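You operate a simulated robot arm through the tools that you are given. There is no shell and no other tool. Be economical: measure what you need, move in short steps, check, and stop when the job is done.

Carry out the task below with a simulated robot arm. There is one attempt and no reset: what you move stays moved.

TASK
Tighten the cradle, then dust, wax and buff the top of the moulding with teal ends.
Fine: black knob to TIGHT; white pad for dust and wax, blue rag to buff; both go back; stop, tin and mouldings stay put.

The check looks at the end state, three seconds after you hand in, the way a careful person would. Anything else that was tipped, shoved, dropped, spilled or broken makes it a failure.

THE ROBOT
A 6-joint arm with a two-finger parallel gripper, fixed in place. Base frame: the origin is at the foot of the arm, x ahead of it, y to its left, z up; the work surface is at about z = 950. Lengths are in mm, angles in degrees, forces in N, time in s.
With the tool pointing down near the work surface it reaches from about 220 to 660 mm from the base axis. Its first joint turns from -66.0 to 66.0 degrees. Payload 2.9 kg.
The tool frame sits at the grasp point between the pads (the TCP): z along the fingers, y along the line on which they close. The tips reach 30 mm beyond it. The gripper opens to 110 mm. The fingers are 20 mm wide and 10 mm thick; the gripper's body (48 by 112 mm) begins 55 mm behind the TCP.
Orientation is told as [roll, pitch, yaw] about the base's x, y, z axes, in that order, counted from this pose: with the fingers straight down and closing along the base's y, the tool's x points along the base's -x, its y along +y and its z along -z.

THE INTERFACE
- The arm moves only by the tool apply_moves. Its argument "commands" is a list of rows, each an object (a shift or turn left out is 0, a gripper value left out holds the last) with "offset": the shift along the tool's x, y, z in units of 20 mm (1.0 is 20 mm), a list of three; "rotation": the turn, a rotation vector about the tool's x, y, z in units of 4 degrees (1.0 is 4 degrees), a list of three; "claw": the opening, from 0 (shut) to 1 (fully open). In form: [{"offset": [dx, dy, dz], "rotation": [wx, wy, wz], "claw": claw}, ...]. A call has 1 to 12 rows; each row shifts and turns the commanded pose from where the row before left it, along the tool's axes as they then stand. A call with a number of a shift or a turn outside -1 to 1 is refused whole. A row lasts 0.2 s, in which the tool goes at most 50 mm and 8.6 degrees; a call with a longer step from one row to the next is refused whole, and so is a gripper value outside its range. Where a pose cannot be reached the arm comes as near as it can. A force on the tool above 40 N (or 10 N above the force at the start of the call, whichever is more), or a blocked arm, ends the call early, and 0.2 s more pass. The fingers move at their own pace (about 108 mm/s each) and stop on an object; they squeeze with about 21 N. The grip force told is the motor's: it shows also when the fingers shut on nothing. Time passes only in rows, and 0.2 s behind the last, so rows that do not move let the fingers close. The reply holds the time, the measured pose of the TCP, the force on the tool along the base axes, the opening and the grip force, in the units named above and with some noise, with the torque about the TCP (base axes, N m) and any sound that the robot's microphone picked up, and new pictures: "show" is both (left out), scene, wrist or none.
- Cameras (640 x 400 px; columns grow to the right, rows downward): "scene" is fixed at [82.3, 433.1, 1399.8]; the picture's right is [-0.74, -0.68, 0.00], its down [-0.28, 0.30, -0.91] and it looks along [0.62, -0.67, -0.41] (base axes); focal length 310 px, centre (320, 200). "wrist" rides on the gripper at [72, 17, -103] in the tool frame; the picture's right is [-0.23, 0.97, 0.00], its down [-0.76, -0.18, -0.62] and it looks along [-0.61, -0.14, 0.78] (tool axes); focal length 222 px, centre (320, 200). There is no depth. A picture from a camera that has moved, and an enlarged one, comes with that camera's place and axes in the base frame and with its lens.
- close_up(camera, box): a new picture of the part [left, top, right, bottom] of that camera's present view, enlarged. It takes no simulated time.
- finish_job(): hands the job in; it is judged then, once.

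Go step by step. Nothing tells you positions but the pictures and the camera data: compare them with the known pose of the tool, close in by small moves and look again before you grip or let go. The budget is 120 turns and 200 pictures, counting those below and the enlarged ones. Unless the task says otherwise, let go and move clear before handing in, and close with one line.

The tools are called as a command line: name --argument value ..., lists and objects as JSON in quotes. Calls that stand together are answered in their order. apply_moves: Moves the arm, as the interface text tells. Its arguments: {"type":"object","properties":{"commands":{"type":"array"},"show":{"type":"string","enum":["both","scene","wrist","none"]}},"required":["commands"]} The other tools are called the same way: close_up (camera, box) takes an enlarged picture of a part of a camera's view; finish_job () hands the job in.

At the start:

```text
clock: 0.0
position: [414.8, -168.0, 1230.2]
tcp_rot: [0.0, 0.0, -0.1]
contact_force: [0.5, 0.7, -1.1]
moment: [-0.01, 0.02, 0.01]
finger_gap: 109.8
gripper_force: 0.1
```

scene: 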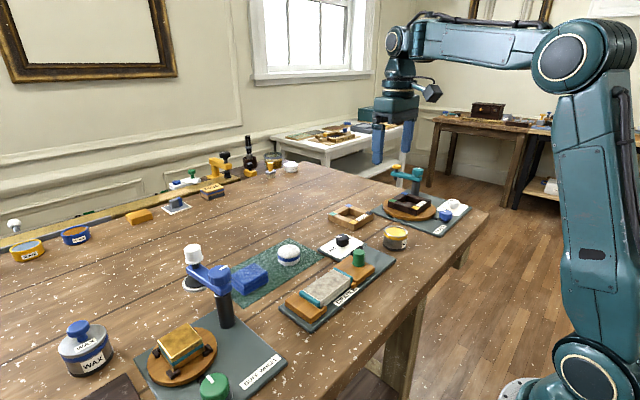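
wrist: 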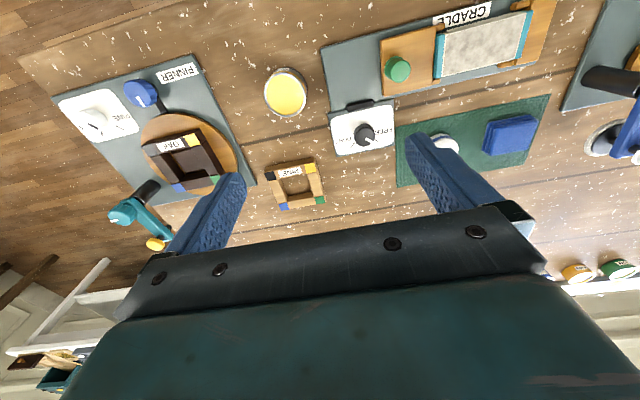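

I see a cradle with a teal-ended moulding, a dial with black knob, a green mat with white pad and blue rag, and a yellow-wax tin. I'll look closer first.

close_up --camera "scene" --box '[220, 190, 420, 340]'

close_up --camera "wrist" --box '[310, 0, 570, 190]'

close_up --camera "scene" --box '[120, 220, 300, 400]'

close_up --camera "scene" --box '[320, 140, 500, 260]'

```text
2.67 times, centred on (320, 265) of scene
camera zoom: at [82.3, 433.1, 1399.8], right [-0.74, -0.68, 0.0], down [-0.28, 0.3, -0.91], along [0.62, -0.67, -0.41], focal length 826 px, centre (320, 27)
```

zoom: 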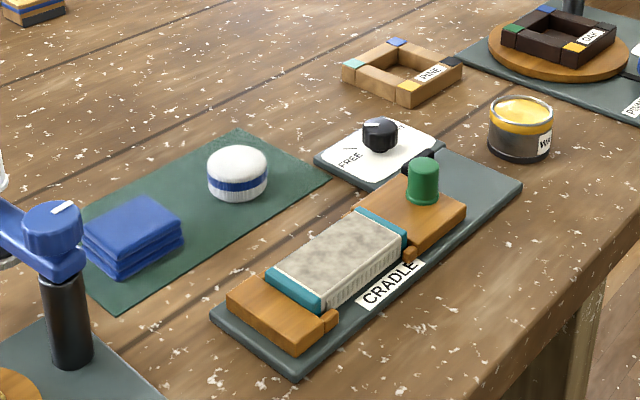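

```text
2.11 times, centred on (440, 95) of wrist
camera zoom: at [342.9, -152.1, 1332.8], right [0.23, 0.97, 0.0], down [0.76, -0.18, 0.62], along [0.61, -0.14, -0.78], focal length 468 px, centre (67, 421)
```

zoom: 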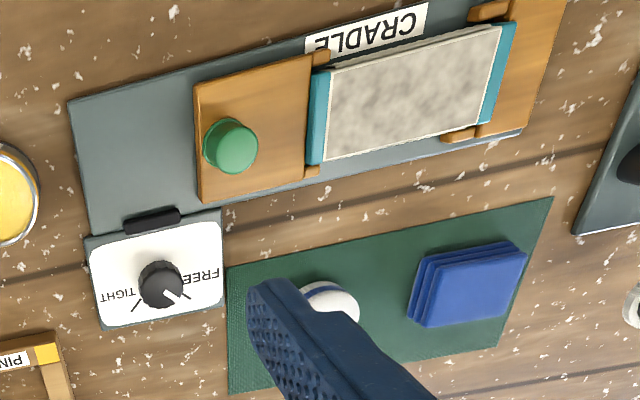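

```text
2.22 times, centred on (210, 310) of scene
camera zoom: at [82.3, 433.1, 1399.8], right [-0.74, -0.68, 0.0], down [-0.28, 0.3, -0.91], along [0.62, -0.67, -0.41], focal length 688 px, centre (564, -44)
```

zoom: 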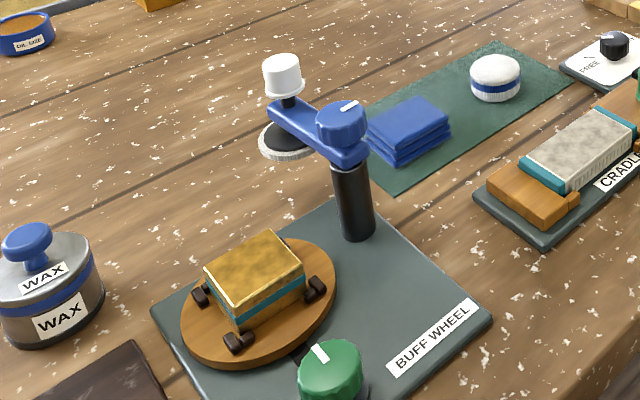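

```text
3.33 times, centred on (410, 200) of scene
camera zoom: at [82.3, 433.1, 1399.8], right [-0.74, -0.68, 0.0], down [-0.28, 0.3, -0.91], along [0.62, -0.67, -0.41], focal length 1033 px, centre (20, 200)
```

zoom: 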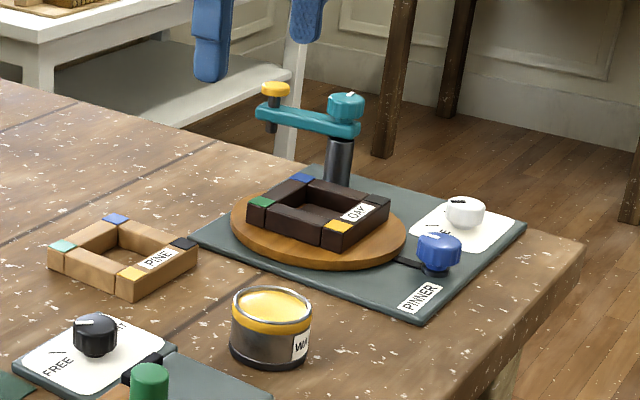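

The knob is near [500,-110], the tin [410,-217], the pad [553,20], the rag [564,132], and the moulding [412,53] with its top at about z 980. I'll move nearer to the knob to read the dial.

apply_moves --commands '[{"offset": [-0.6, 0.5, 0.8]}, {"offset": [-0.6, 0.5, 0.8]}, {"offset": [-0.6, 0.5, 0.8]}, {"offset": [-0.6, 0.5, 0.8]}, {"offset": [-0.6, 0.5, 0.8]}, {"offset": [0, 0.4, 0.8]}, {"offset": [0, 0, 0]}]' --show "both"

```text
clock: 1.6
position: [474.9, -112.1, 1135.7]
tcp_rot: [0.0, 0.0, 0.0]
contact_force: [-0.9, 0.8, -0.1]
moment: [0.0, 0.0, 0.0]
finger_gap: 109.9
gripper_force: 0.1
camera wrist: at [403.3, -95.2, 1238.1], right [0.23, 0.97, 0.0], down [0.76, -0.18, 0.62], along [0.61, -0.14, -0.78], focal length 222 px, centre (320, 200)
```

scene: 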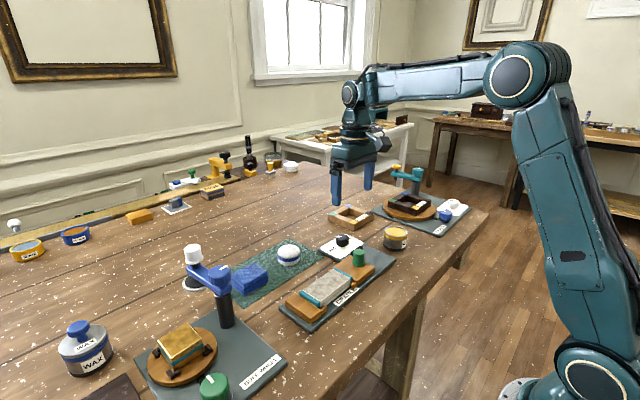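
wrist: 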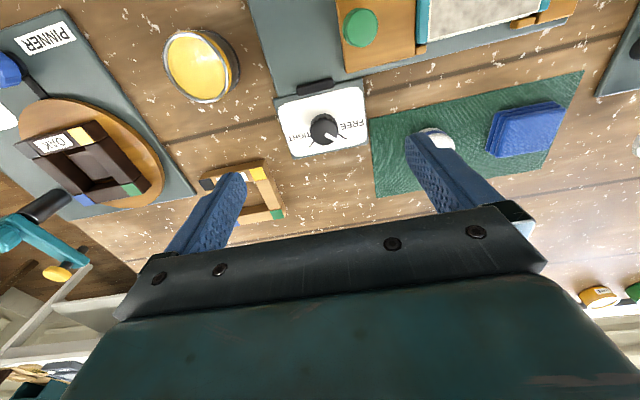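

close_up --camera "wrist" --box '[262, 72, 382, 165]'

close_up --camera "wrist" --box '[330, 0, 590, 190]'

```text
4.30 times, centred on (322, 118) of wrist
camera zoom: at [403.3, -95.2, 1238.1], right [0.23, 0.97, 0.0], down [0.76, -0.18, 0.62], along [0.61, -0.14, -0.78], focal length 955 px, centre (311, 550)
```

zoom: 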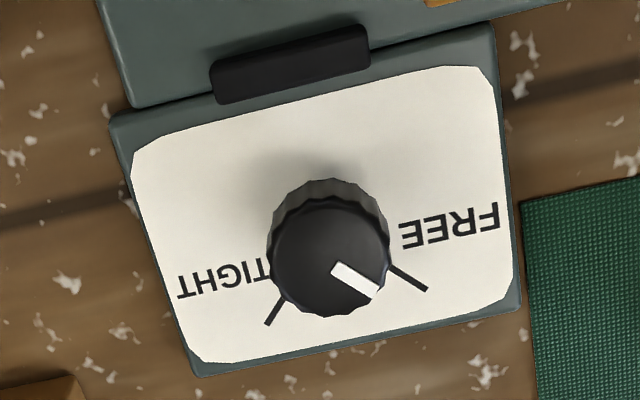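

```text
2.11 times, centred on (460, 95) of wrist
camera zoom: at [403.3, -95.2, 1238.1], right [0.23, 0.97, 0.0], down [0.76, -0.18, 0.62], along [0.61, -0.14, -0.78], focal length 468 px, centre (25, 421)
```

zoom: 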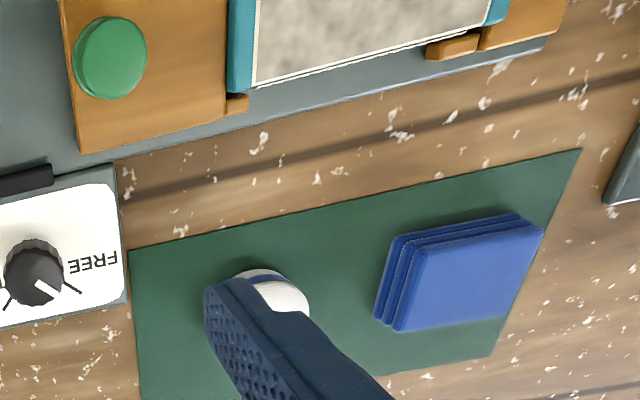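

The knob axis is about [505,-112], its top at z≈979, and the cradle is aligned with the base axes. FREE lies at +46° and TIGHT at −48°, so the turn is about 94° clockwise. I'll go above it with a 45° pre-turn.

apply_moves --commands '[{"offset": [-0.75, 0, 0.5], "claw": 0.6}, {"offset": [-0.75, 0, 0.5]}, {"rotation": [0, 0, -1], "offset": [0, 0, 0.5]}, {"rotation": [0, 0, -1], "offset": [0, 0, 0.5]}, {"rotation": [0, 0, -1], "offset": [0, 0, 0.5]}, {"rotation": [0, 0, -1], "offset": [0, 0, 0.5]}, {"rotation": [0, 0, -1]}, {"rotation": [0, 0, -1]}, {"rotation": [0, 0, -1]}, {"rotation": [0, 0, -1]}, {"rotation": [0, 0, -1]}, {"rotation": [0, 0, -1]}]'

```text
clock: 4.2
position: [505.8, -111.4, 1074.7]
tcp_rot: [0.0, -0.1, 40.1]
contact_force: [0.0, 0.3, -0.4]
moment: [0.01, 0.0, -0.01]
finger_gap: 66.1
gripper_force: 0.0
camera wrist: at [439.4, -145.1, 1177.2], right [-0.45, 0.89, 0.0], down [0.7, 0.35, 0.62], along [0.56, 0.28, -0.78], focal length 222 px, centre (320, 200)
```

scene: 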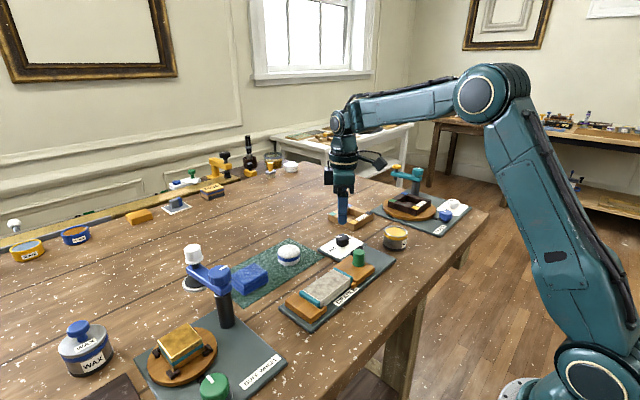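
wrist: 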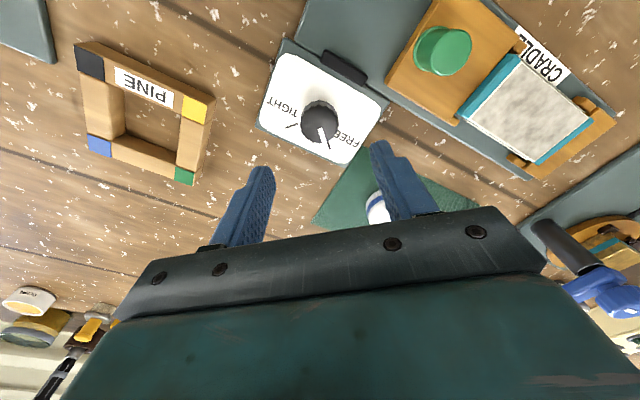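

The knob re-measures at about [503,-113], so I descend around it.

apply_moves --commands '[{"offset": [0.1, 0, 0.8]}, {"offset": [0, 0, 0.8]}, {"offset": [0, 0, 0.7]}, {"offset": [0, 0, 0.6]}, {"offset": [0, 0, 0.5]}, {"offset": [0, 0, 0.4]}, {"offset": [0, 0, 0]}]'

```text
clock: 5.8
position: [505.1, -111.6, 998.2]
tcp_rot: [0.0, 0.0, 40.0]
contact_force: [-0.5, 1.0, -0.3]
moment: [0.01, -0.01, -0.03]
finger_gap: 66.2
gripper_force: 0.2
camera wrist: at [437.9, -145.8, 1100.5], right [-0.45, 0.89, 0.0], down [0.7, 0.35, 0.62], along [0.56, 0.28, -0.78], focal length 222 px, centre (320, 200)
```

scene: 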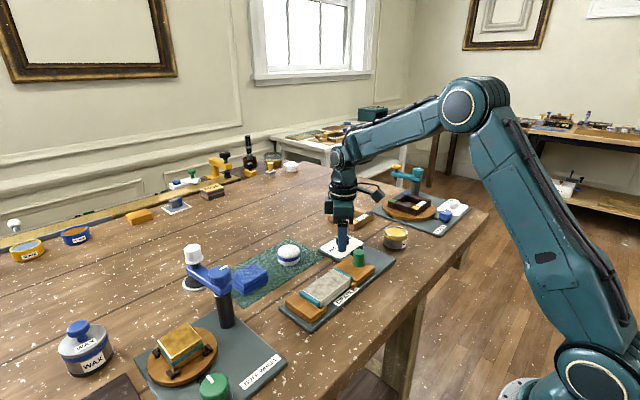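
wrist: 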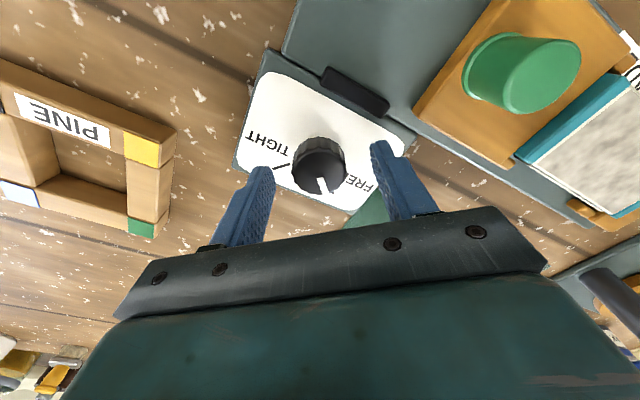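

Nearly centred, so I shift 3 mm back and close on the knob.

apply_moves --commands '[{"offset": [0.15, 0, 0.1]}, {"claw": 0}, {"claw": 0}, {"claw": 0}]' --show "wrist"

```text
clock: 6.8
position: [502.2, -113.9, 996.9]
tcp_rot: [0.0, 0.0, 40.0]
contact_force: [-0.1, -0.3, -2.9]
moment: [0.16, -0.33, -0.06]
finger_gap: 33.7
gripper_force: 44.4
camera wrist: at [435.7, -147.8, 1099.0], right [-0.45, 0.89, 0.0], down [0.7, 0.35, 0.62], along [0.56, 0.28, -0.78], focal length 222 px, centre (320, 200)
```

wrist: 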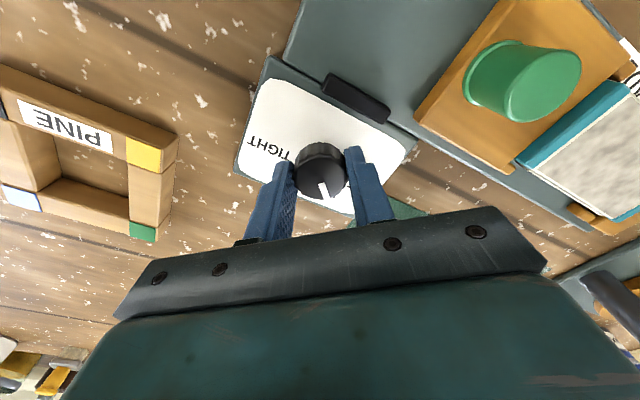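

The knob is held at 33.7 mm. Now I turn clockwise.

apply_moves --commands '[{"rotation": [0, 0, 1]}, {"rotation": [0, 0, 1]}, {"rotation": [0, 0, 1]}, {"rotation": [0, 0, 1]}, {"rotation": [0, 0, 1]}, {"rotation": [0, 0, 1]}, {"rotation": [0, 0, 1]}, {"rotation": [0, 0, 1]}, {"rotation": [0, 0, 1]}, {"rotation": [0, 0, 1]}, {"rotation": [0, 0, 1]}, {"rotation": [0, 0, 1]}]' --show "wrist"

apply_moves --commands '[{"rotation": [0, 0, 1]}, {"rotation": [0, 0, 1]}, {"rotation": [0, 0, 1]}, {"rotation": [0, 0, 1]}, {"rotation": [0, 0, 1]}, {"rotation": [0, 0, 1]}, {"rotation": [0, 0, 1]}, {"rotation": [0, 0, 1]}, {"rotation": [0, 0, 1]}, {"rotation": [0, 0, 1]}, {"rotation": [0, 0, 0.5]}]' --show "wrist"

```text
clock: 9.4
position: [501.9, -112.2, 996.9]
tcp_rot: [0.1, -0.1, -8.0]
contact_force: [10.4, 11.2, 4.1]
moment: [0.42, 0.77, 0.0]
finger_gap: 33.4
gripper_force: 45.3
camera wrist: at [432.2, -86.6, 1098.9], right [0.36, 0.93, 0.0], down [0.73, -0.28, 0.62], along [0.58, -0.22, -0.78], focal length 222 px, centre (320, 200)
```

wrist: 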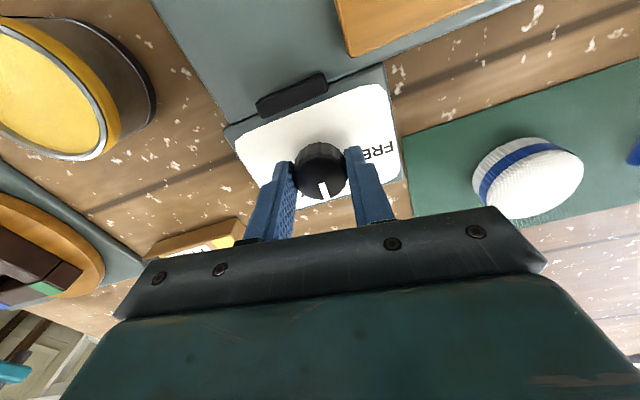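

```text
clock: 11.8
position: [502.0, -112.3, 996.5]
tcp_rot: [0.0, 0.0, -49.7]
contact_force: [5.5, 26.8, 9.5]
moment: [0.06, -0.65, 0.02]
finger_gap: 33.8
gripper_force: 44.6
camera wrist: at [468.0, -46.7, 1099.0], right [0.89, 0.46, 0.0], down [0.36, -0.7, 0.62], along [0.29, -0.55, -0.78], focal length 222 px, centre (320, 200)
```

wrist: 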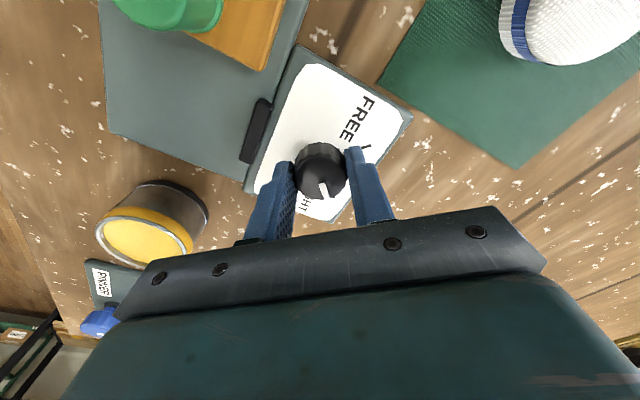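

The knob followed the gripper. I'll add about 4°, release, rise a little and read the pointer.

apply_moves --commands '[{"rotation": [0, 0, 1]}, {"claw": 0.6}, {"claw": 0.6}, {"claw": 0.6, "offset": [0, 0, -1]}, {"offset": [0, 0, -1]}, {"offset": [0.5, 0, -1]}, {"offset": [0.5, 0, -1]}]' --show "none"

close_up --camera "wrist" --box '[250, 70, 410, 190]'

close_up --camera "scene" --box '[300, 210, 420, 290]'

```text
clock: 13.4
position: [488.2, -97.1, 1077.7]
tcp_rot: [0.0, 0.0, -54.0]
contact_force: [-0.5, 0.7, 0.9]
moment: [0.0, 0.0, 0.0]
finger_gap: 66.1
gripper_force: 0.1
```

```text
3.33 times, centred on (330, 130) of wrist
camera zoom: at [459.8, -29.0, 1179.2], right [0.92, 0.39, 0.0], down [0.3, -0.72, 0.62], along [0.24, -0.57, -0.78], focal length 740 px, centre (287, 433)
```

zoom: 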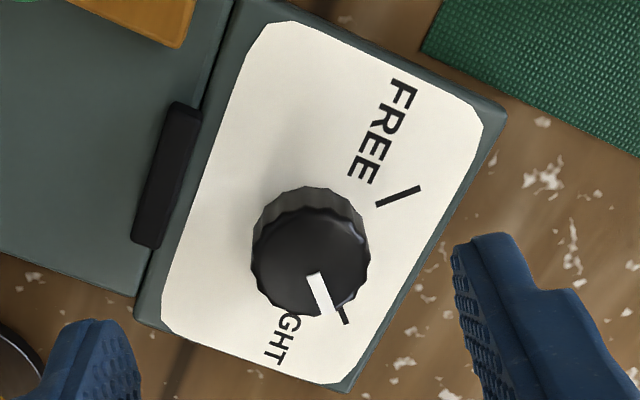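

```text
5.00 times, centred on (360, 250) of scene
camera zoom: at [82.3, 433.1, 1399.8], right [-0.74, -0.68, 0.0], down [-0.28, 0.3, -0.91], along [0.62, -0.67, -0.41], focal length 1549 px, centre (120, -50)
```

zoom: 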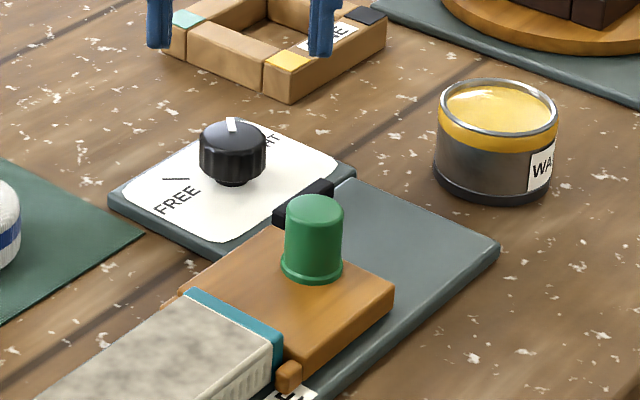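

The pointer lines up with TIGHT. Next I go above the white pad, turned to close along x so the fingers will clear the green handle later.

apply_moves --commands '[{"rotation": [0, 0, 1], "offset": [0, 0, -0.5], "claw": 0.8}, {"rotation": [0, 0, 1], "offset": [0, 0, -0.5]}, {"rotation": [0, 0, 1]}, {"rotation": [0, 0, 1]}, {"rotation": [0, 0, 1]}, {"rotation": [0, 0, 1]}, {"rotation": [0, 0, 1]}, {"rotation": [0, 0, 1]}, {"rotation": [0, 0, 1]}]' --show "none"

apply_moves --commands '[{"offset": [1, 0.55, 0]}, {"offset": [1, 0.55, 0]}, {"offset": [1, 0.55, 0]}, {"offset": [1, 0.55, 0]}, {"offset": [1, 0.55, 0]}, {"offset": [0.85, 0.55, 0]}, {"offset": [0, 0, 0]}]'

```text
clock: 15.4
position: [489.2, -99.2, 1096.5]
tcp_rot: [0.0, 0.0, -90.1]
contact_force: [-0.6, -0.7, 0.4]
moment: [-0.02, -0.03, 0.01]
finger_gap: 87.9
gripper_force: 0.0
```

```text
clock: 17.0
position: [556.4, 20.3, 1096.3]
tcp_rot: [0.0, -0.1, -89.9]
contact_force: [0.0, 0.4, -0.3]
moment: [-0.01, -0.02, 0.0]
finger_gap: 88.2
gripper_force: 0.1
camera wrist: at [573.5, 92.1, 1197.8], right [0.97, -0.23, 0.0], down [-0.18, -0.76, 0.62], along [-0.14, -0.61, -0.78], focal length 222 px, centre (320, 200)
```

scene: 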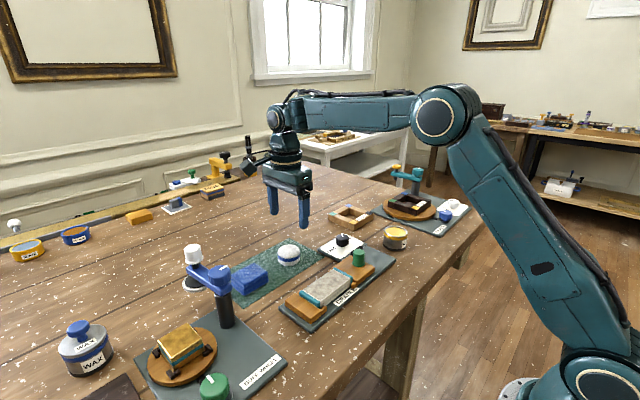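
wrist: 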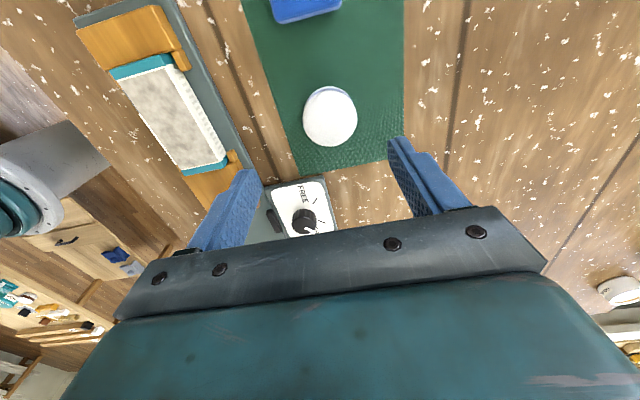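

close_up --camera "wrist" --box '[250, 50, 410, 170]'

close_up --camera "scene" --box '[220, 220, 340, 310]'

```text
3.33 times, centred on (330, 110) of wrist
camera zoom: at [573.5, 92.1, 1197.8], right [0.97, -0.23, 0.0], down [-0.18, -0.76, 0.62], along [-0.14, -0.61, -0.78], focal length 740 px, centre (287, 500)
```

zoom: 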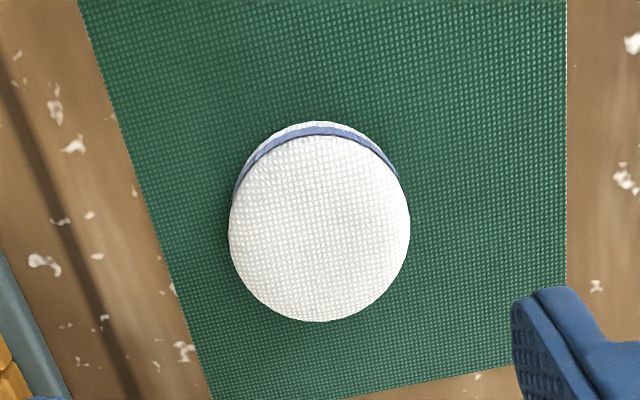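

```text
4.44 times, centred on (280, 265) of scene
camera zoom: at [82.3, 433.2, 1399.8], right [-0.74, -0.68, 0.0], down [-0.28, 0.3, -0.91], along [0.62, -0.67, -0.41], focal length 1377 px, centre (498, -89)
```

zoom: 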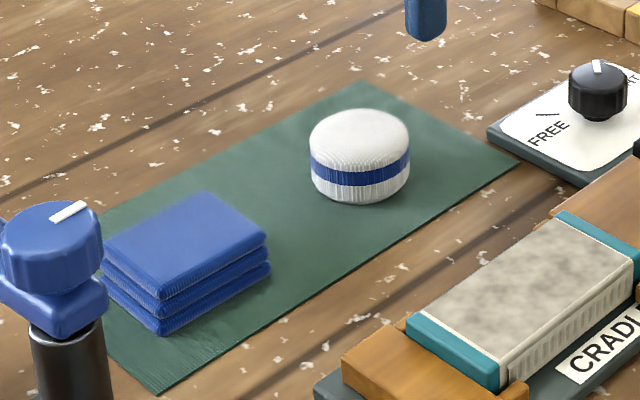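

The pad is about 54 mm wide and 28 mm tall, centred near [566,19]. I align with it and descend partway.

apply_moves --commands '[{"offset": [-0.05, 0.48, 0.6]}, {"offset": [0, 0, 0.8]}, {"offset": [0, 0, 0.8]}, {"offset": [0, 0, 0.6]}, {"offset": [0, 0, 0.5]}, {"offset": [0, 0, 0]}]'

```text
clock: 18.4
position: [565.4, 18.8, 1030.5]
tcp_rot: [0.1, 0.0, -89.9]
contact_force: [-0.1, -0.4, 0.4]
moment: [-0.03, 0.0, -0.03]
finger_gap: 88.2
gripper_force: 0.0
camera wrist: at [582.1, 90.8, 1132.1], right [0.97, -0.23, 0.0], down [-0.18, -0.76, 0.62], along [-0.14, -0.61, -0.78], focal length 222 px, centre (320, 200)
```

scene: 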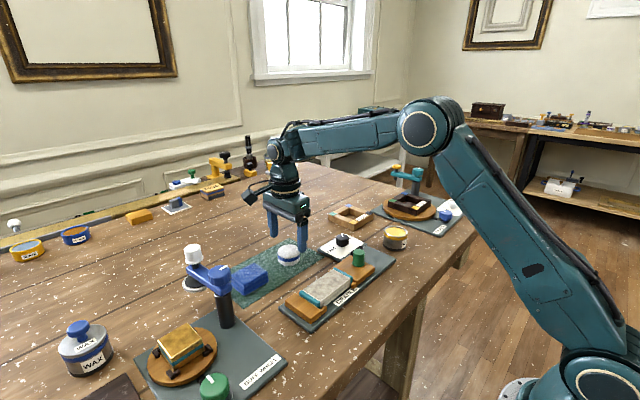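
wrist: 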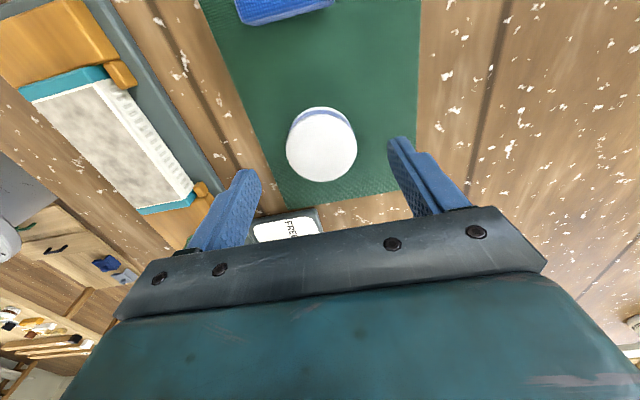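

Centred within 2 mm. I descend so the tips reach about z 963 and grip.

apply_moves --commands '[{"offset": [0.07, 0.06, 0.6]}, {"offset": [0, 0, 0.6]}, {"offset": [0, 0, 0.45]}, {"offset": [0, 0, 0.25]}, {"offset": [0, 0, 0]}, {"claw": 0.4}, {"claw": 0.4}, {"claw": 0.4}]'

```text
clock: 20.2
position: [565.2, 18.9, 992.9]
tcp_rot: [0.0, 0.0, -90.0]
contact_force: [-0.2, 1.0, -0.2]
moment: [0.02, 0.0, -0.03]
finger_gap: 51.5
gripper_force: 21.1
camera wrist: at [583.5, 91.1, 1094.8], right [0.97, -0.23, 0.0], down [-0.18, -0.76, 0.62], along [-0.14, -0.61, -0.78], focal length 222 px, centre (320, 200)
```

scene: 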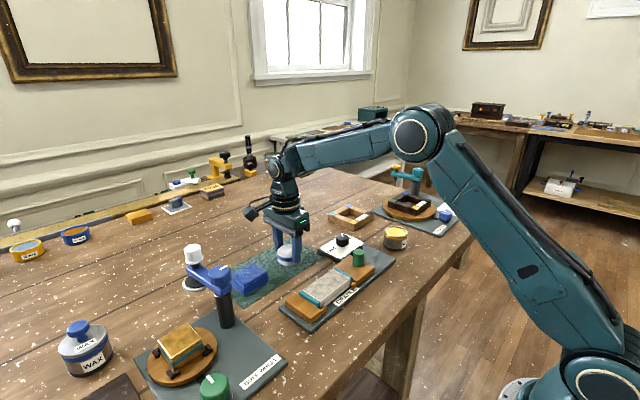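
wrist: 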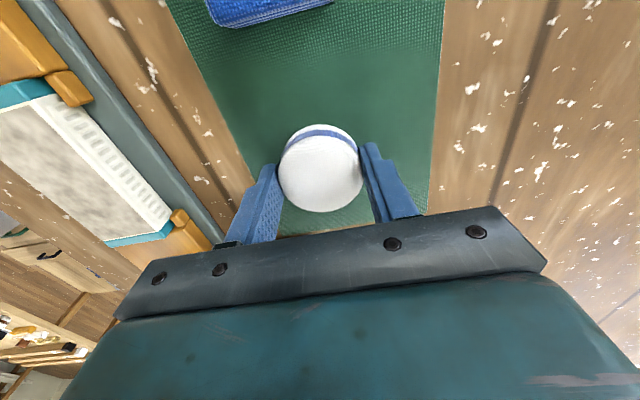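

The pad is gripped at 51.5 mm; home pose is [565.2, 18.9, 992.9]. I lift it and carry it over the moulding for a look.

apply_moves --commands '[{"offset": [0, 0, -0.8]}, {"offset": [0, 0, -1]}, {"offset": [0, 0, -1]}, {"offset": [0, 0, -1]}, {"offset": [0.2, -1, 0]}, {"offset": [0.2, -1, 0]}, {"offset": [0.2, -1, 0]}, {"offset": [0.2, -1, 0]}, {"offset": [0.2, -1, 0]}, {"offset": [0.2, -1, 0]}, {"offset": [0.2, -1, 0]}, {"offset": [0.2, -0.6, 0]}]'

```text
clock: 22.8
position: [413.6, 52.1, 1068.3]
tcp_rot: [-0.1, -0.1, -90.1]
contact_force: [-0.6, 0.2, -1.2]
moment: [-0.01, 0.01, 0.0]
finger_gap: 52.1
gripper_force: 21.5
camera wrist: at [431.7, 124.1, 1170.7], right [0.97, -0.23, 0.0], down [-0.18, -0.76, 0.62], along [-0.14, -0.61, -0.78], focal length 222 px, centre (320, 200)
```

scene: 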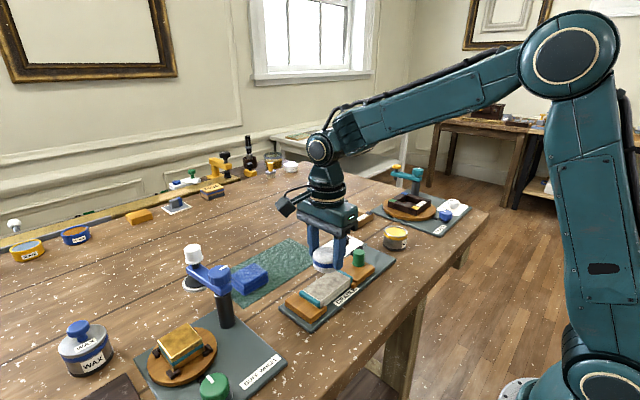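
wrist: 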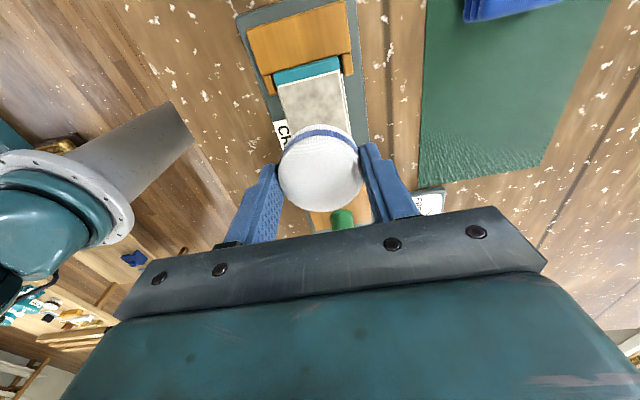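

close_up --camera "wrist" --box '[220, 0, 400, 240]'

close_up --camera "scene" --box '[270, 220, 410, 340]'

```text
1.67 times, centred on (310, 120) of wrist
camera zoom: at [431.7, 124.1, 1170.7], right [0.97, -0.23, 0.0], down [-0.18, -0.76, 0.62], along [-0.14, -0.61, -0.78], focal length 370 px, centre (337, 333)
```

zoom: 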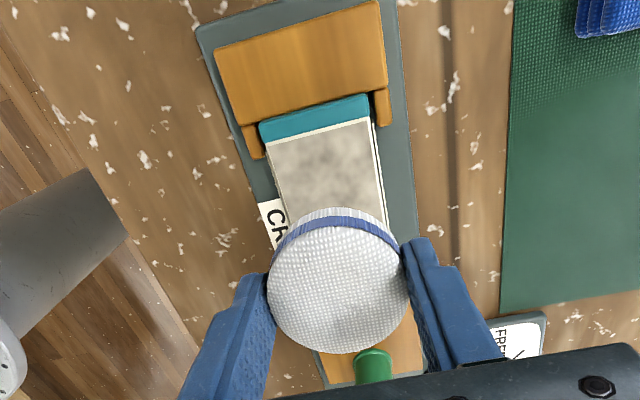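

```text
3.33 times, centred on (340, 280) of scene
camera zoom: at [82.3, 433.1, 1399.8], right [-0.74, -0.68, 0.0], down [-0.28, 0.3, -0.91], along [0.62, -0.67, -0.41], focal length 1033 px, centre (253, -67)
```

zoom: 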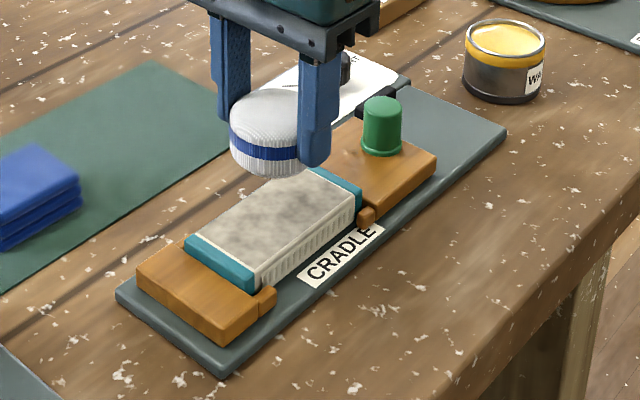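

The moulding top spans x 391–442, y −3–101, at z≈980. I lower the pad toward its middle, expecting contact near TCP z 1020.

apply_moves --commands '[{"offset": [-0.15, 0.15, 0.7]}, {"offset": [0, 0, 0.7]}, {"offset": [0, 0, 0.5]}, {"offset": [0, 0, 0.2]}, {"offset": [0, 0, 0]}]'

apply_moves --commands '[{"offset": [0, 0, 0.1]}, {"offset": [0, 0, 0]}]' --show "none"

apply_moves --commands '[{"offset": [0, 0, 0.1]}, {"offset": [0, 0, 0]}]' --show "none"

```text
clock: 24.0
position: [417.1, 49.0, 1026.5]
tcp_rot: [0.0, 0.1, -90.0]
contact_force: [-0.3, 0.1, 0.4]
moment: [-0.04, -0.01, 0.02]
finger_gap: 51.7
gripper_force: 21.0
camera wrist: at [435.0, 120.6, 1128.2], right [0.97, -0.23, 0.0], down [-0.18, -0.76, 0.62], along [-0.14, -0.61, -0.78], focal length 222 px, centre (320, 200)
```

scene: 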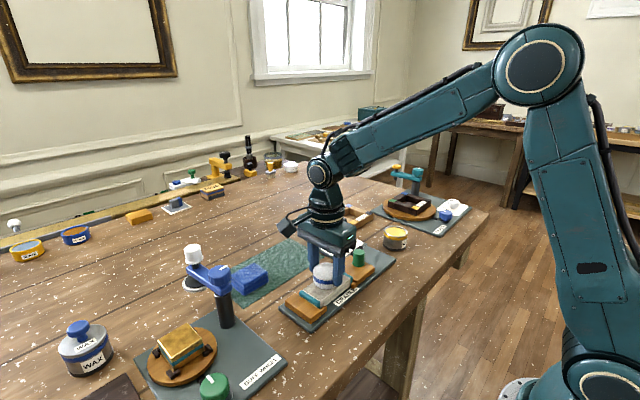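
wrist: 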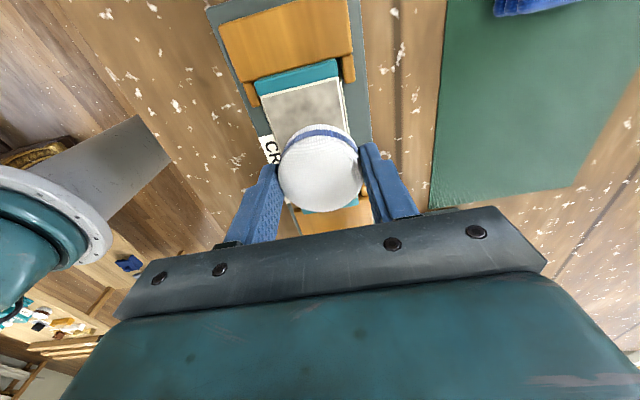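

```text
clock: 24.6
position: [418.8, 48.3, 1024.4]
tcp_rot: [-0.1, -0.1, -90.0]
contact_force: [-0.3, -0.1, 1.7]
moment: [0.0, 0.01, -0.06]
finger_gap: 51.6
gripper_force: 21.9
```

```text
clock: 25.2
position: [420.1, 48.4, 1023.5]
tcp_rot: [0.1, 0.0, -90.0]
contact_force: [-0.6, 1.0, 19.2]
moment: [0.07, 0.15, 0.03]
finger_gap: 51.7
gripper_force: 21.0
```

Contact at z≈1024 with 19 N. I ease off slightly and stroke toward the near (−y) end.

apply_moves --commands '[{"offset": [-0.2, -0.1, -0.05]}, {"offset": [-0.5, 0, 0]}, {"offset": [-0.5, 0, 0]}, {"offset": [-0.5, 0, 0]}, {"offset": [-0.4, 0, 0]}, {"offset": [0, 0, 0]}]'

```text
clock: 26.6
position: [415.9, 5.9, 1023.6]
tcp_rot: [0.1, 0.1, -90.0]
contact_force: [0.5, 6.1, 17.8]
moment: [0.38, 0.11, -0.02]
finger_gap: 51.8
gripper_force: 20.1
camera wrist: at [432.7, 78.1, 1125.8], right [0.97, -0.23, 0.0], down [-0.18, -0.76, 0.62], along [-0.14, -0.61, -0.78], focal length 222 px, centre (320, 200)
```

scene: 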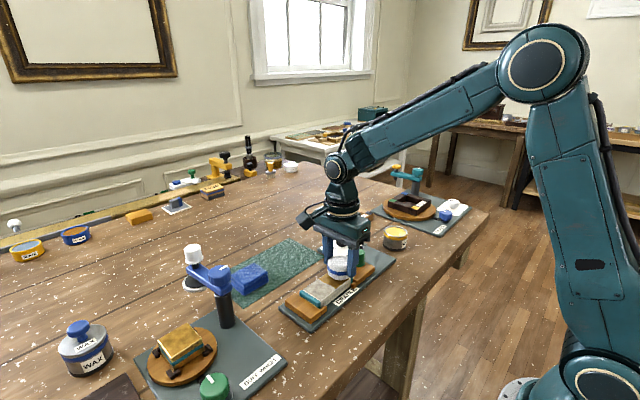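
wrist: 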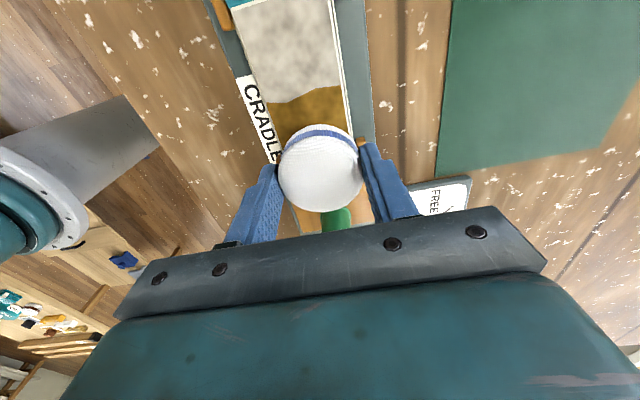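

The dust comes off cleanly (brown wood beneath). Now a stroke toward the far end.

apply_moves --commands '[{"offset": [0.5, 0, 0]}, {"offset": [0.5, 0, 0]}, {"offset": [0.5, 0, 0]}, {"offset": [0.5, 0, 0]}, {"offset": [0.5, 0, 0]}, {"offset": [0.5, 0, 0]}, {"offset": [0.5, 0, 0]}, {"offset": [0.5, 0, 0]}, {"offset": [0.5, 0, 0]}, {"offset": [0, 0, 0]}]'

```text
clock: 28.8
position: [414.7, 96.4, 1023.4]
tcp_rot: [-0.2, 0.0, -90.0]
contact_force: [-1.2, -0.8, 3.4]
moment: [-0.06, 0.0, -0.05]
finger_gap: 51.7
gripper_force: 21.4
camera wrist: at [432.2, 169.5, 1125.9], right [0.97, -0.23, 0.0], down [-0.18, -0.76, 0.62], along [-0.14, -0.61, -0.78], focal length 222 px, centre (320, 200)
```

scene: 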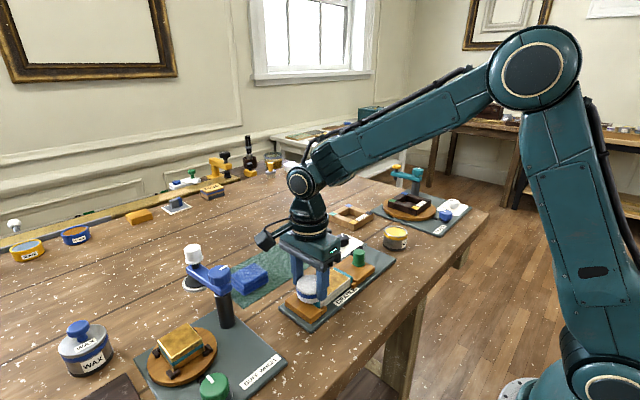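
wrist: 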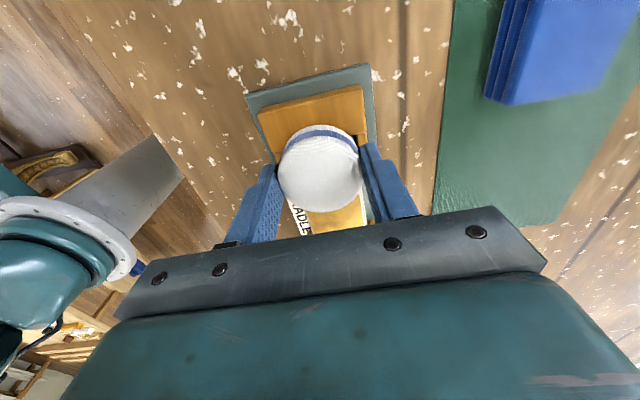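

I make a second pass with small sideways offsets to catch the edges, then lift to inspect.

apply_moves --commands '[{"offset": [-0.4, 0.3, 0.04]}, {"offset": [-0.6, 0, 0]}, {"offset": [-0.7, 0, 0]}, {"offset": [-0.7, 0, 0]}, {"offset": [-0.7, 0, 0]}, {"offset": [-0.7, 0, 0]}, {"offset": [-0.7, 0, 0]}, {"offset": [0, -0.4, 0]}, {"offset": [0.7, 0, 0]}, {"offset": [0.7, 0, 0]}, {"offset": [0.7, 0, 0]}, {"offset": [0.7, 0, 0]}]' --show "none"

apply_moves --commands '[{"offset": [0.7, 0, 0]}, {"offset": [0.7, 0, 0]}, {"offset": [0.3, 0, 0]}, {"offset": [0, 0.1, -0.5]}, {"offset": [0, 0, -1]}, {"offset": [0, 0, -1]}, {"offset": [0, 1, -0.5]}, {"offset": [0, 1, 0]}, {"offset": [0, 1, 0]}, {"offset": [0, 1, 0]}]'

close_up --camera "scene" --box '[270, 220, 410, 340]'

```text
clock: 31.4
position: [412.9, 62.6, 1022.9]
tcp_rot: [-0.1, 0.0, -90.0]
contact_force: [0.6, -3.8, 9.0]
moment: [-0.16, -0.1, -0.01]
finger_gap: 51.4
gripper_force: 20.9
```

```text
clock: 33.6
position: [495.3, 97.6, 1082.2]
tcp_rot: [0.0, -0.1, -90.0]
contact_force: [-1.2, 0.8, -1.0]
moment: [0.03, 0.0, 0.04]
finger_gap: 51.2
gripper_force: 21.1
camera wrist: at [512.8, 169.5, 1184.3], right [0.97, -0.23, 0.0], down [-0.18, -0.76, 0.62], along [-0.14, -0.61, -0.78], focal length 222 px, centre (320, 200)
```

scene: 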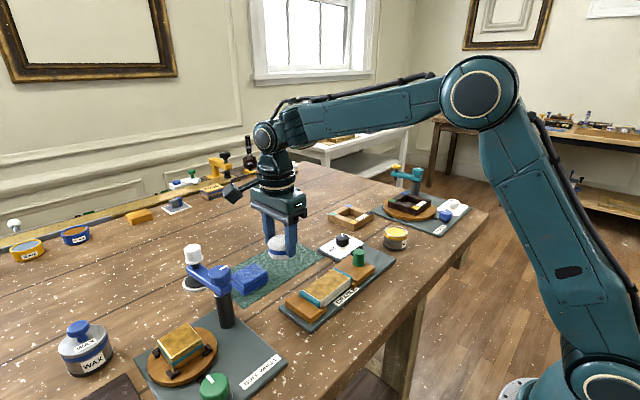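
wrist: 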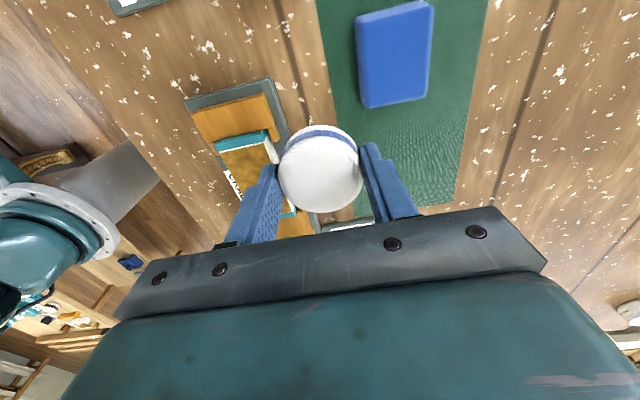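

```text
3.33 times, centred on (340, 280) of scene
camera zoom: at [82.3, 433.1, 1399.8], right [-0.74, -0.68, 0.0], down [-0.28, 0.3, -0.91], along [0.62, -0.67, -0.41], focal length 1033 px, centre (253, -67)
```

zoom: 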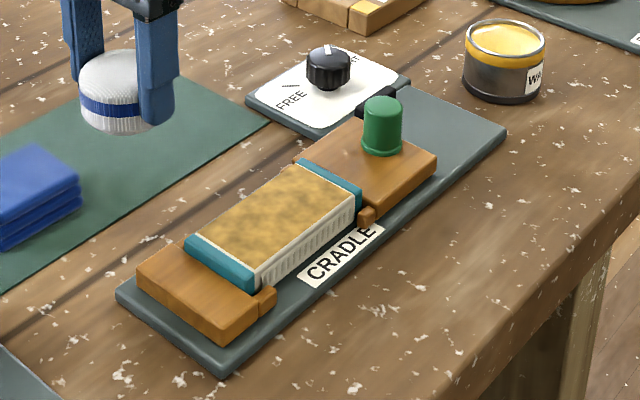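

All dust is gone and nothing shifted. Now to the wax tin.

apply_moves --commands '[{"offset": [-1, 0, -0.5]}, {"offset": [-1, 0, -0.5]}, {"offset": [-1, -0.2, 0]}, {"offset": [-1, -0.4, 0]}, {"offset": [-1, -0.4, 0]}, {"offset": [-1, -0.4, 0]}, {"offset": [-1, -0.4, 0]}, {"offset": [-1, -0.4, 0]}, {"offset": [-1, -0.4, 0]}, {"offset": [-1, -0.4, 0]}, {"offset": [-1, -0.4, 0]}, {"offset": [-1, -0.4, 0]}]' --show "none"

apply_moves --commands '[{"offset": [-1, -0.4, 0]}, {"offset": [-1, 0, 0]}, {"offset": [-0.8, 0, 0]}, {"offset": [0, 0, 0]}]'

close_up --camera "wrist" --box '[240, 60, 420, 230]'

close_up --camera "scene" --box '[350, 200, 450, 265]'

```text
clock: 36.2
position: [420.7, -143.6, 1102.5]
tcp_rot: [0.0, 0.1, -90.1]
contact_force: [-0.5, -0.9, -0.9]
moment: [0.04, -0.01, 0.03]
finger_gap: 51.4
gripper_force: 21.1
```

```text
clock: 37.2
position: [411.6, -200.9, 1102.2]
tcp_rot: [0.0, 0.1, -90.0]
contact_force: [-0.6, 0.6, 0.0]
moment: [0.01, -0.04, 0.0]
finger_gap: 51.4
gripper_force: 21.0
camera wrist: at [429.3, -128.4, 1204.4], right [0.97, -0.23, 0.0], down [-0.18, -0.76, 0.62], along [-0.14, -0.61, -0.78], focal length 222 px, centre (320, 200)
```

scene: 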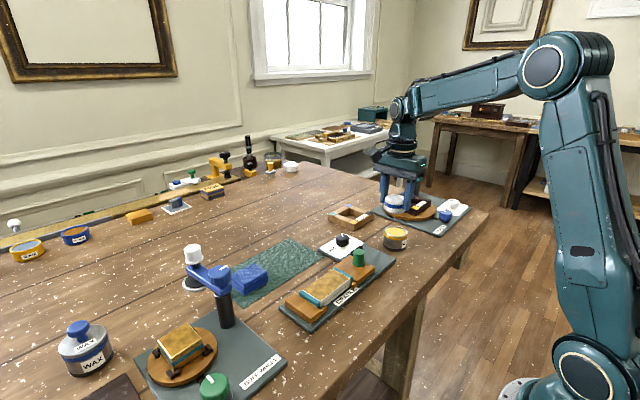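
wrist: 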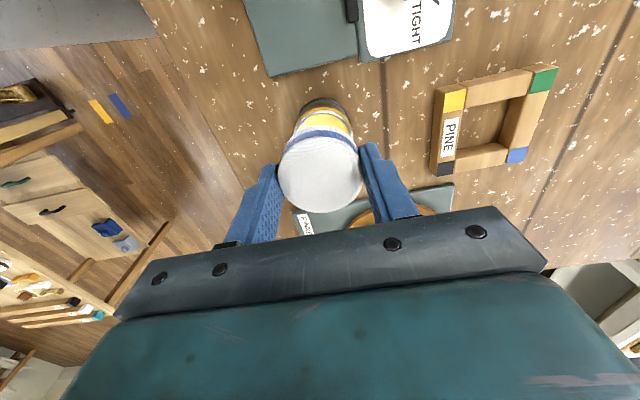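

```text
2.35 times, centred on (330, 145) of wrist
camera zoom: at [429.3, -128.4, 1204.4], right [0.97, -0.23, 0.0], down [-0.18, -0.76, 0.62], along [-0.14, -0.61, -0.78], focal length 523 px, centre (296, 329)
```

zoom: 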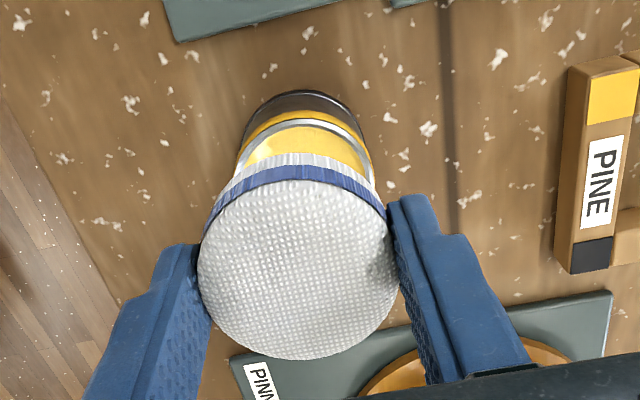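

```text
6.15 times, centred on (400, 232) of scene
camera zoom: at [82.3, 433.1, 1399.8], right [-0.74, -0.68, 0.0], down [-0.28, 0.3, -0.91], along [0.62, -0.67, -0.41], focal length 1906 px, centre (-172, 0)
```

zoom: 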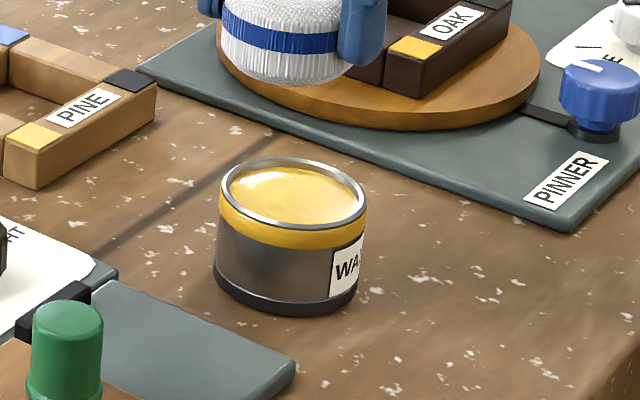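

The tin centre is about [418,−222], rim z≈991, inner width ~55 mm. I lower the pad to just above the rim and look.

apply_moves --commands '[{"offset": [-0.55, 0.32, 0]}, {"offset": [-0.5, 0, 0.7]}, {"offset": [0, 0, 0.8]}, {"offset": [0, 0, 0.7]}, {"offset": [0, 0, 0.5]}, {"offset": [0, 0, 0]}]'

close_up --camera "wrist" --box '[240, 60, 420, 230]'

close_up --camera "scene" --box '[350, 200, 450, 265]'

```text
clock: 38.6
position: [418.3, -220.1, 1049.7]
tcp_rot: [0.0, 0.1, -89.9]
contact_force: [0.4, 0.2, -0.4]
moment: [0.0, 0.02, 0.02]
finger_gap: 51.5
gripper_force: 21.5
camera wrist: at [434.5, -149.3, 1151.2], right [0.97, -0.23, 0.0], down [-0.18, -0.76, 0.62], along [-0.14, -0.61, -0.78], focal length 222 px, centre (320, 200)
```

scene: 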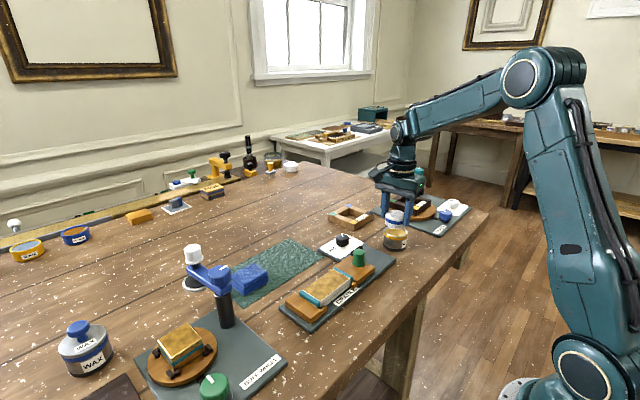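
wrist: 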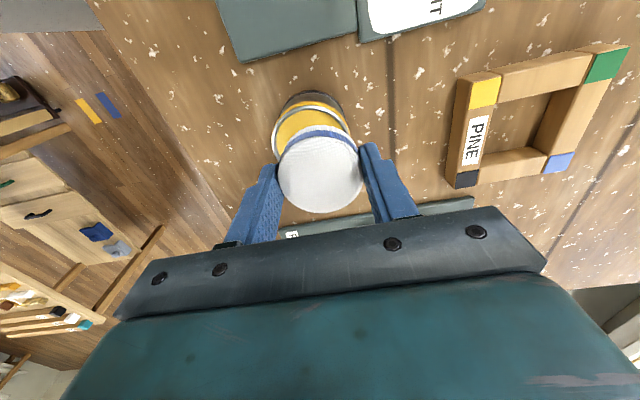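

```text
2.35 times, centred on (330, 145) of wrist
camera zoom: at [434.5, -149.3, 1151.2], right [0.97, -0.23, 0.0], down [-0.18, -0.76, 0.62], along [-0.14, -0.61, -0.78], focal length 523 px, centre (296, 329)
```

zoom: 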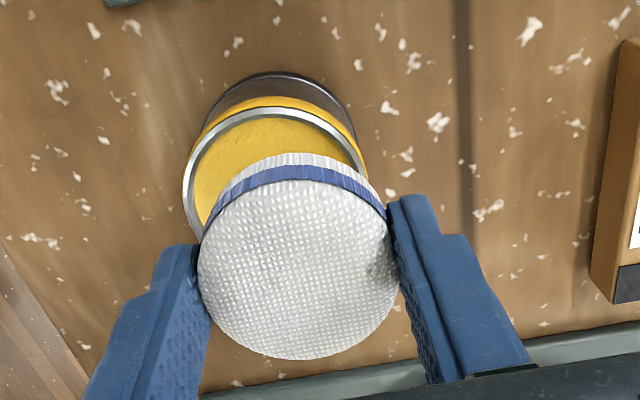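

```text
6.15 times, centred on (400, 232) of scene
camera zoom: at [82.3, 433.1, 1399.8], right [-0.74, -0.68, 0.0], down [-0.28, 0.3, -0.91], along [0.62, -0.67, -0.41], focal length 1906 px, centre (-172, 0)
```

zoom: 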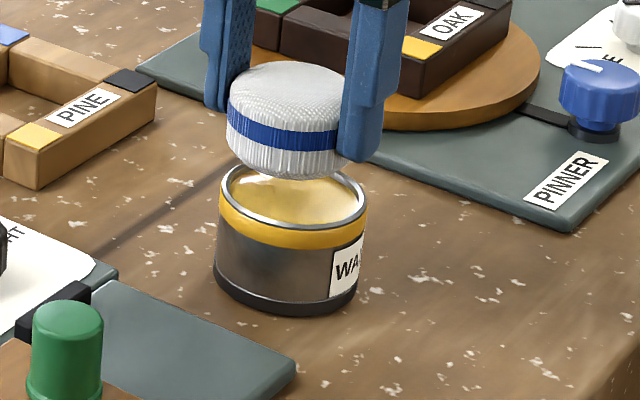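

The pad is about 4 mm off in +x/−y; I correct, lower to just above the rim and check.

apply_moves --commands '[{"offset": [0.08, -0.18, 0]}, {"offset": [0, 0, 0.4]}, {"offset": [0, 0, 0]}]' --show "none"

close_up --camera "wrist" --box '[240, 60, 420, 230]'

close_up --camera "scene" --box '[350, 200, 450, 265]'

```text
clock: 39.4
position: [413.3, -218.9, 1040.6]
tcp_rot: [0.0, 0.0, -90.0]
contact_force: [-1.5, 0.2, -0.1]
moment: [-0.01, -0.02, -0.02]
finger_gap: 51.4
gripper_force: 21.0
```

```text
2.35 times, centred on (330, 145) of wrist
camera zoom: at [431.3, -146.3, 1142.7], right [0.97, -0.23, 0.0], down [-0.18, -0.76, 0.62], along [-0.14, -0.61, -0.78], focal length 523 px, centre (296, 329)
```

zoom: 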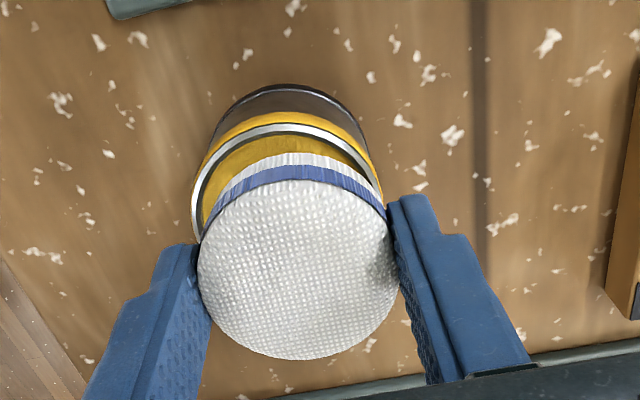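

```text
6.15 times, centred on (400, 232) of scene
camera zoom: at [82.3, 433.1, 1399.8], right [-0.74, -0.68, 0.0], down [-0.28, 0.3, -0.91], along [0.62, -0.67, -0.41], focal length 1906 px, centre (-172, 0)
```

zoom: 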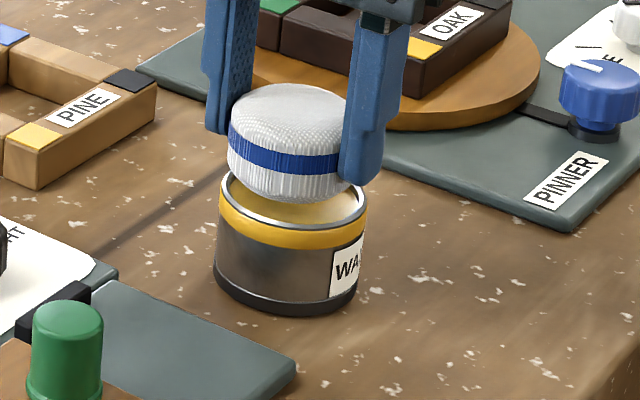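

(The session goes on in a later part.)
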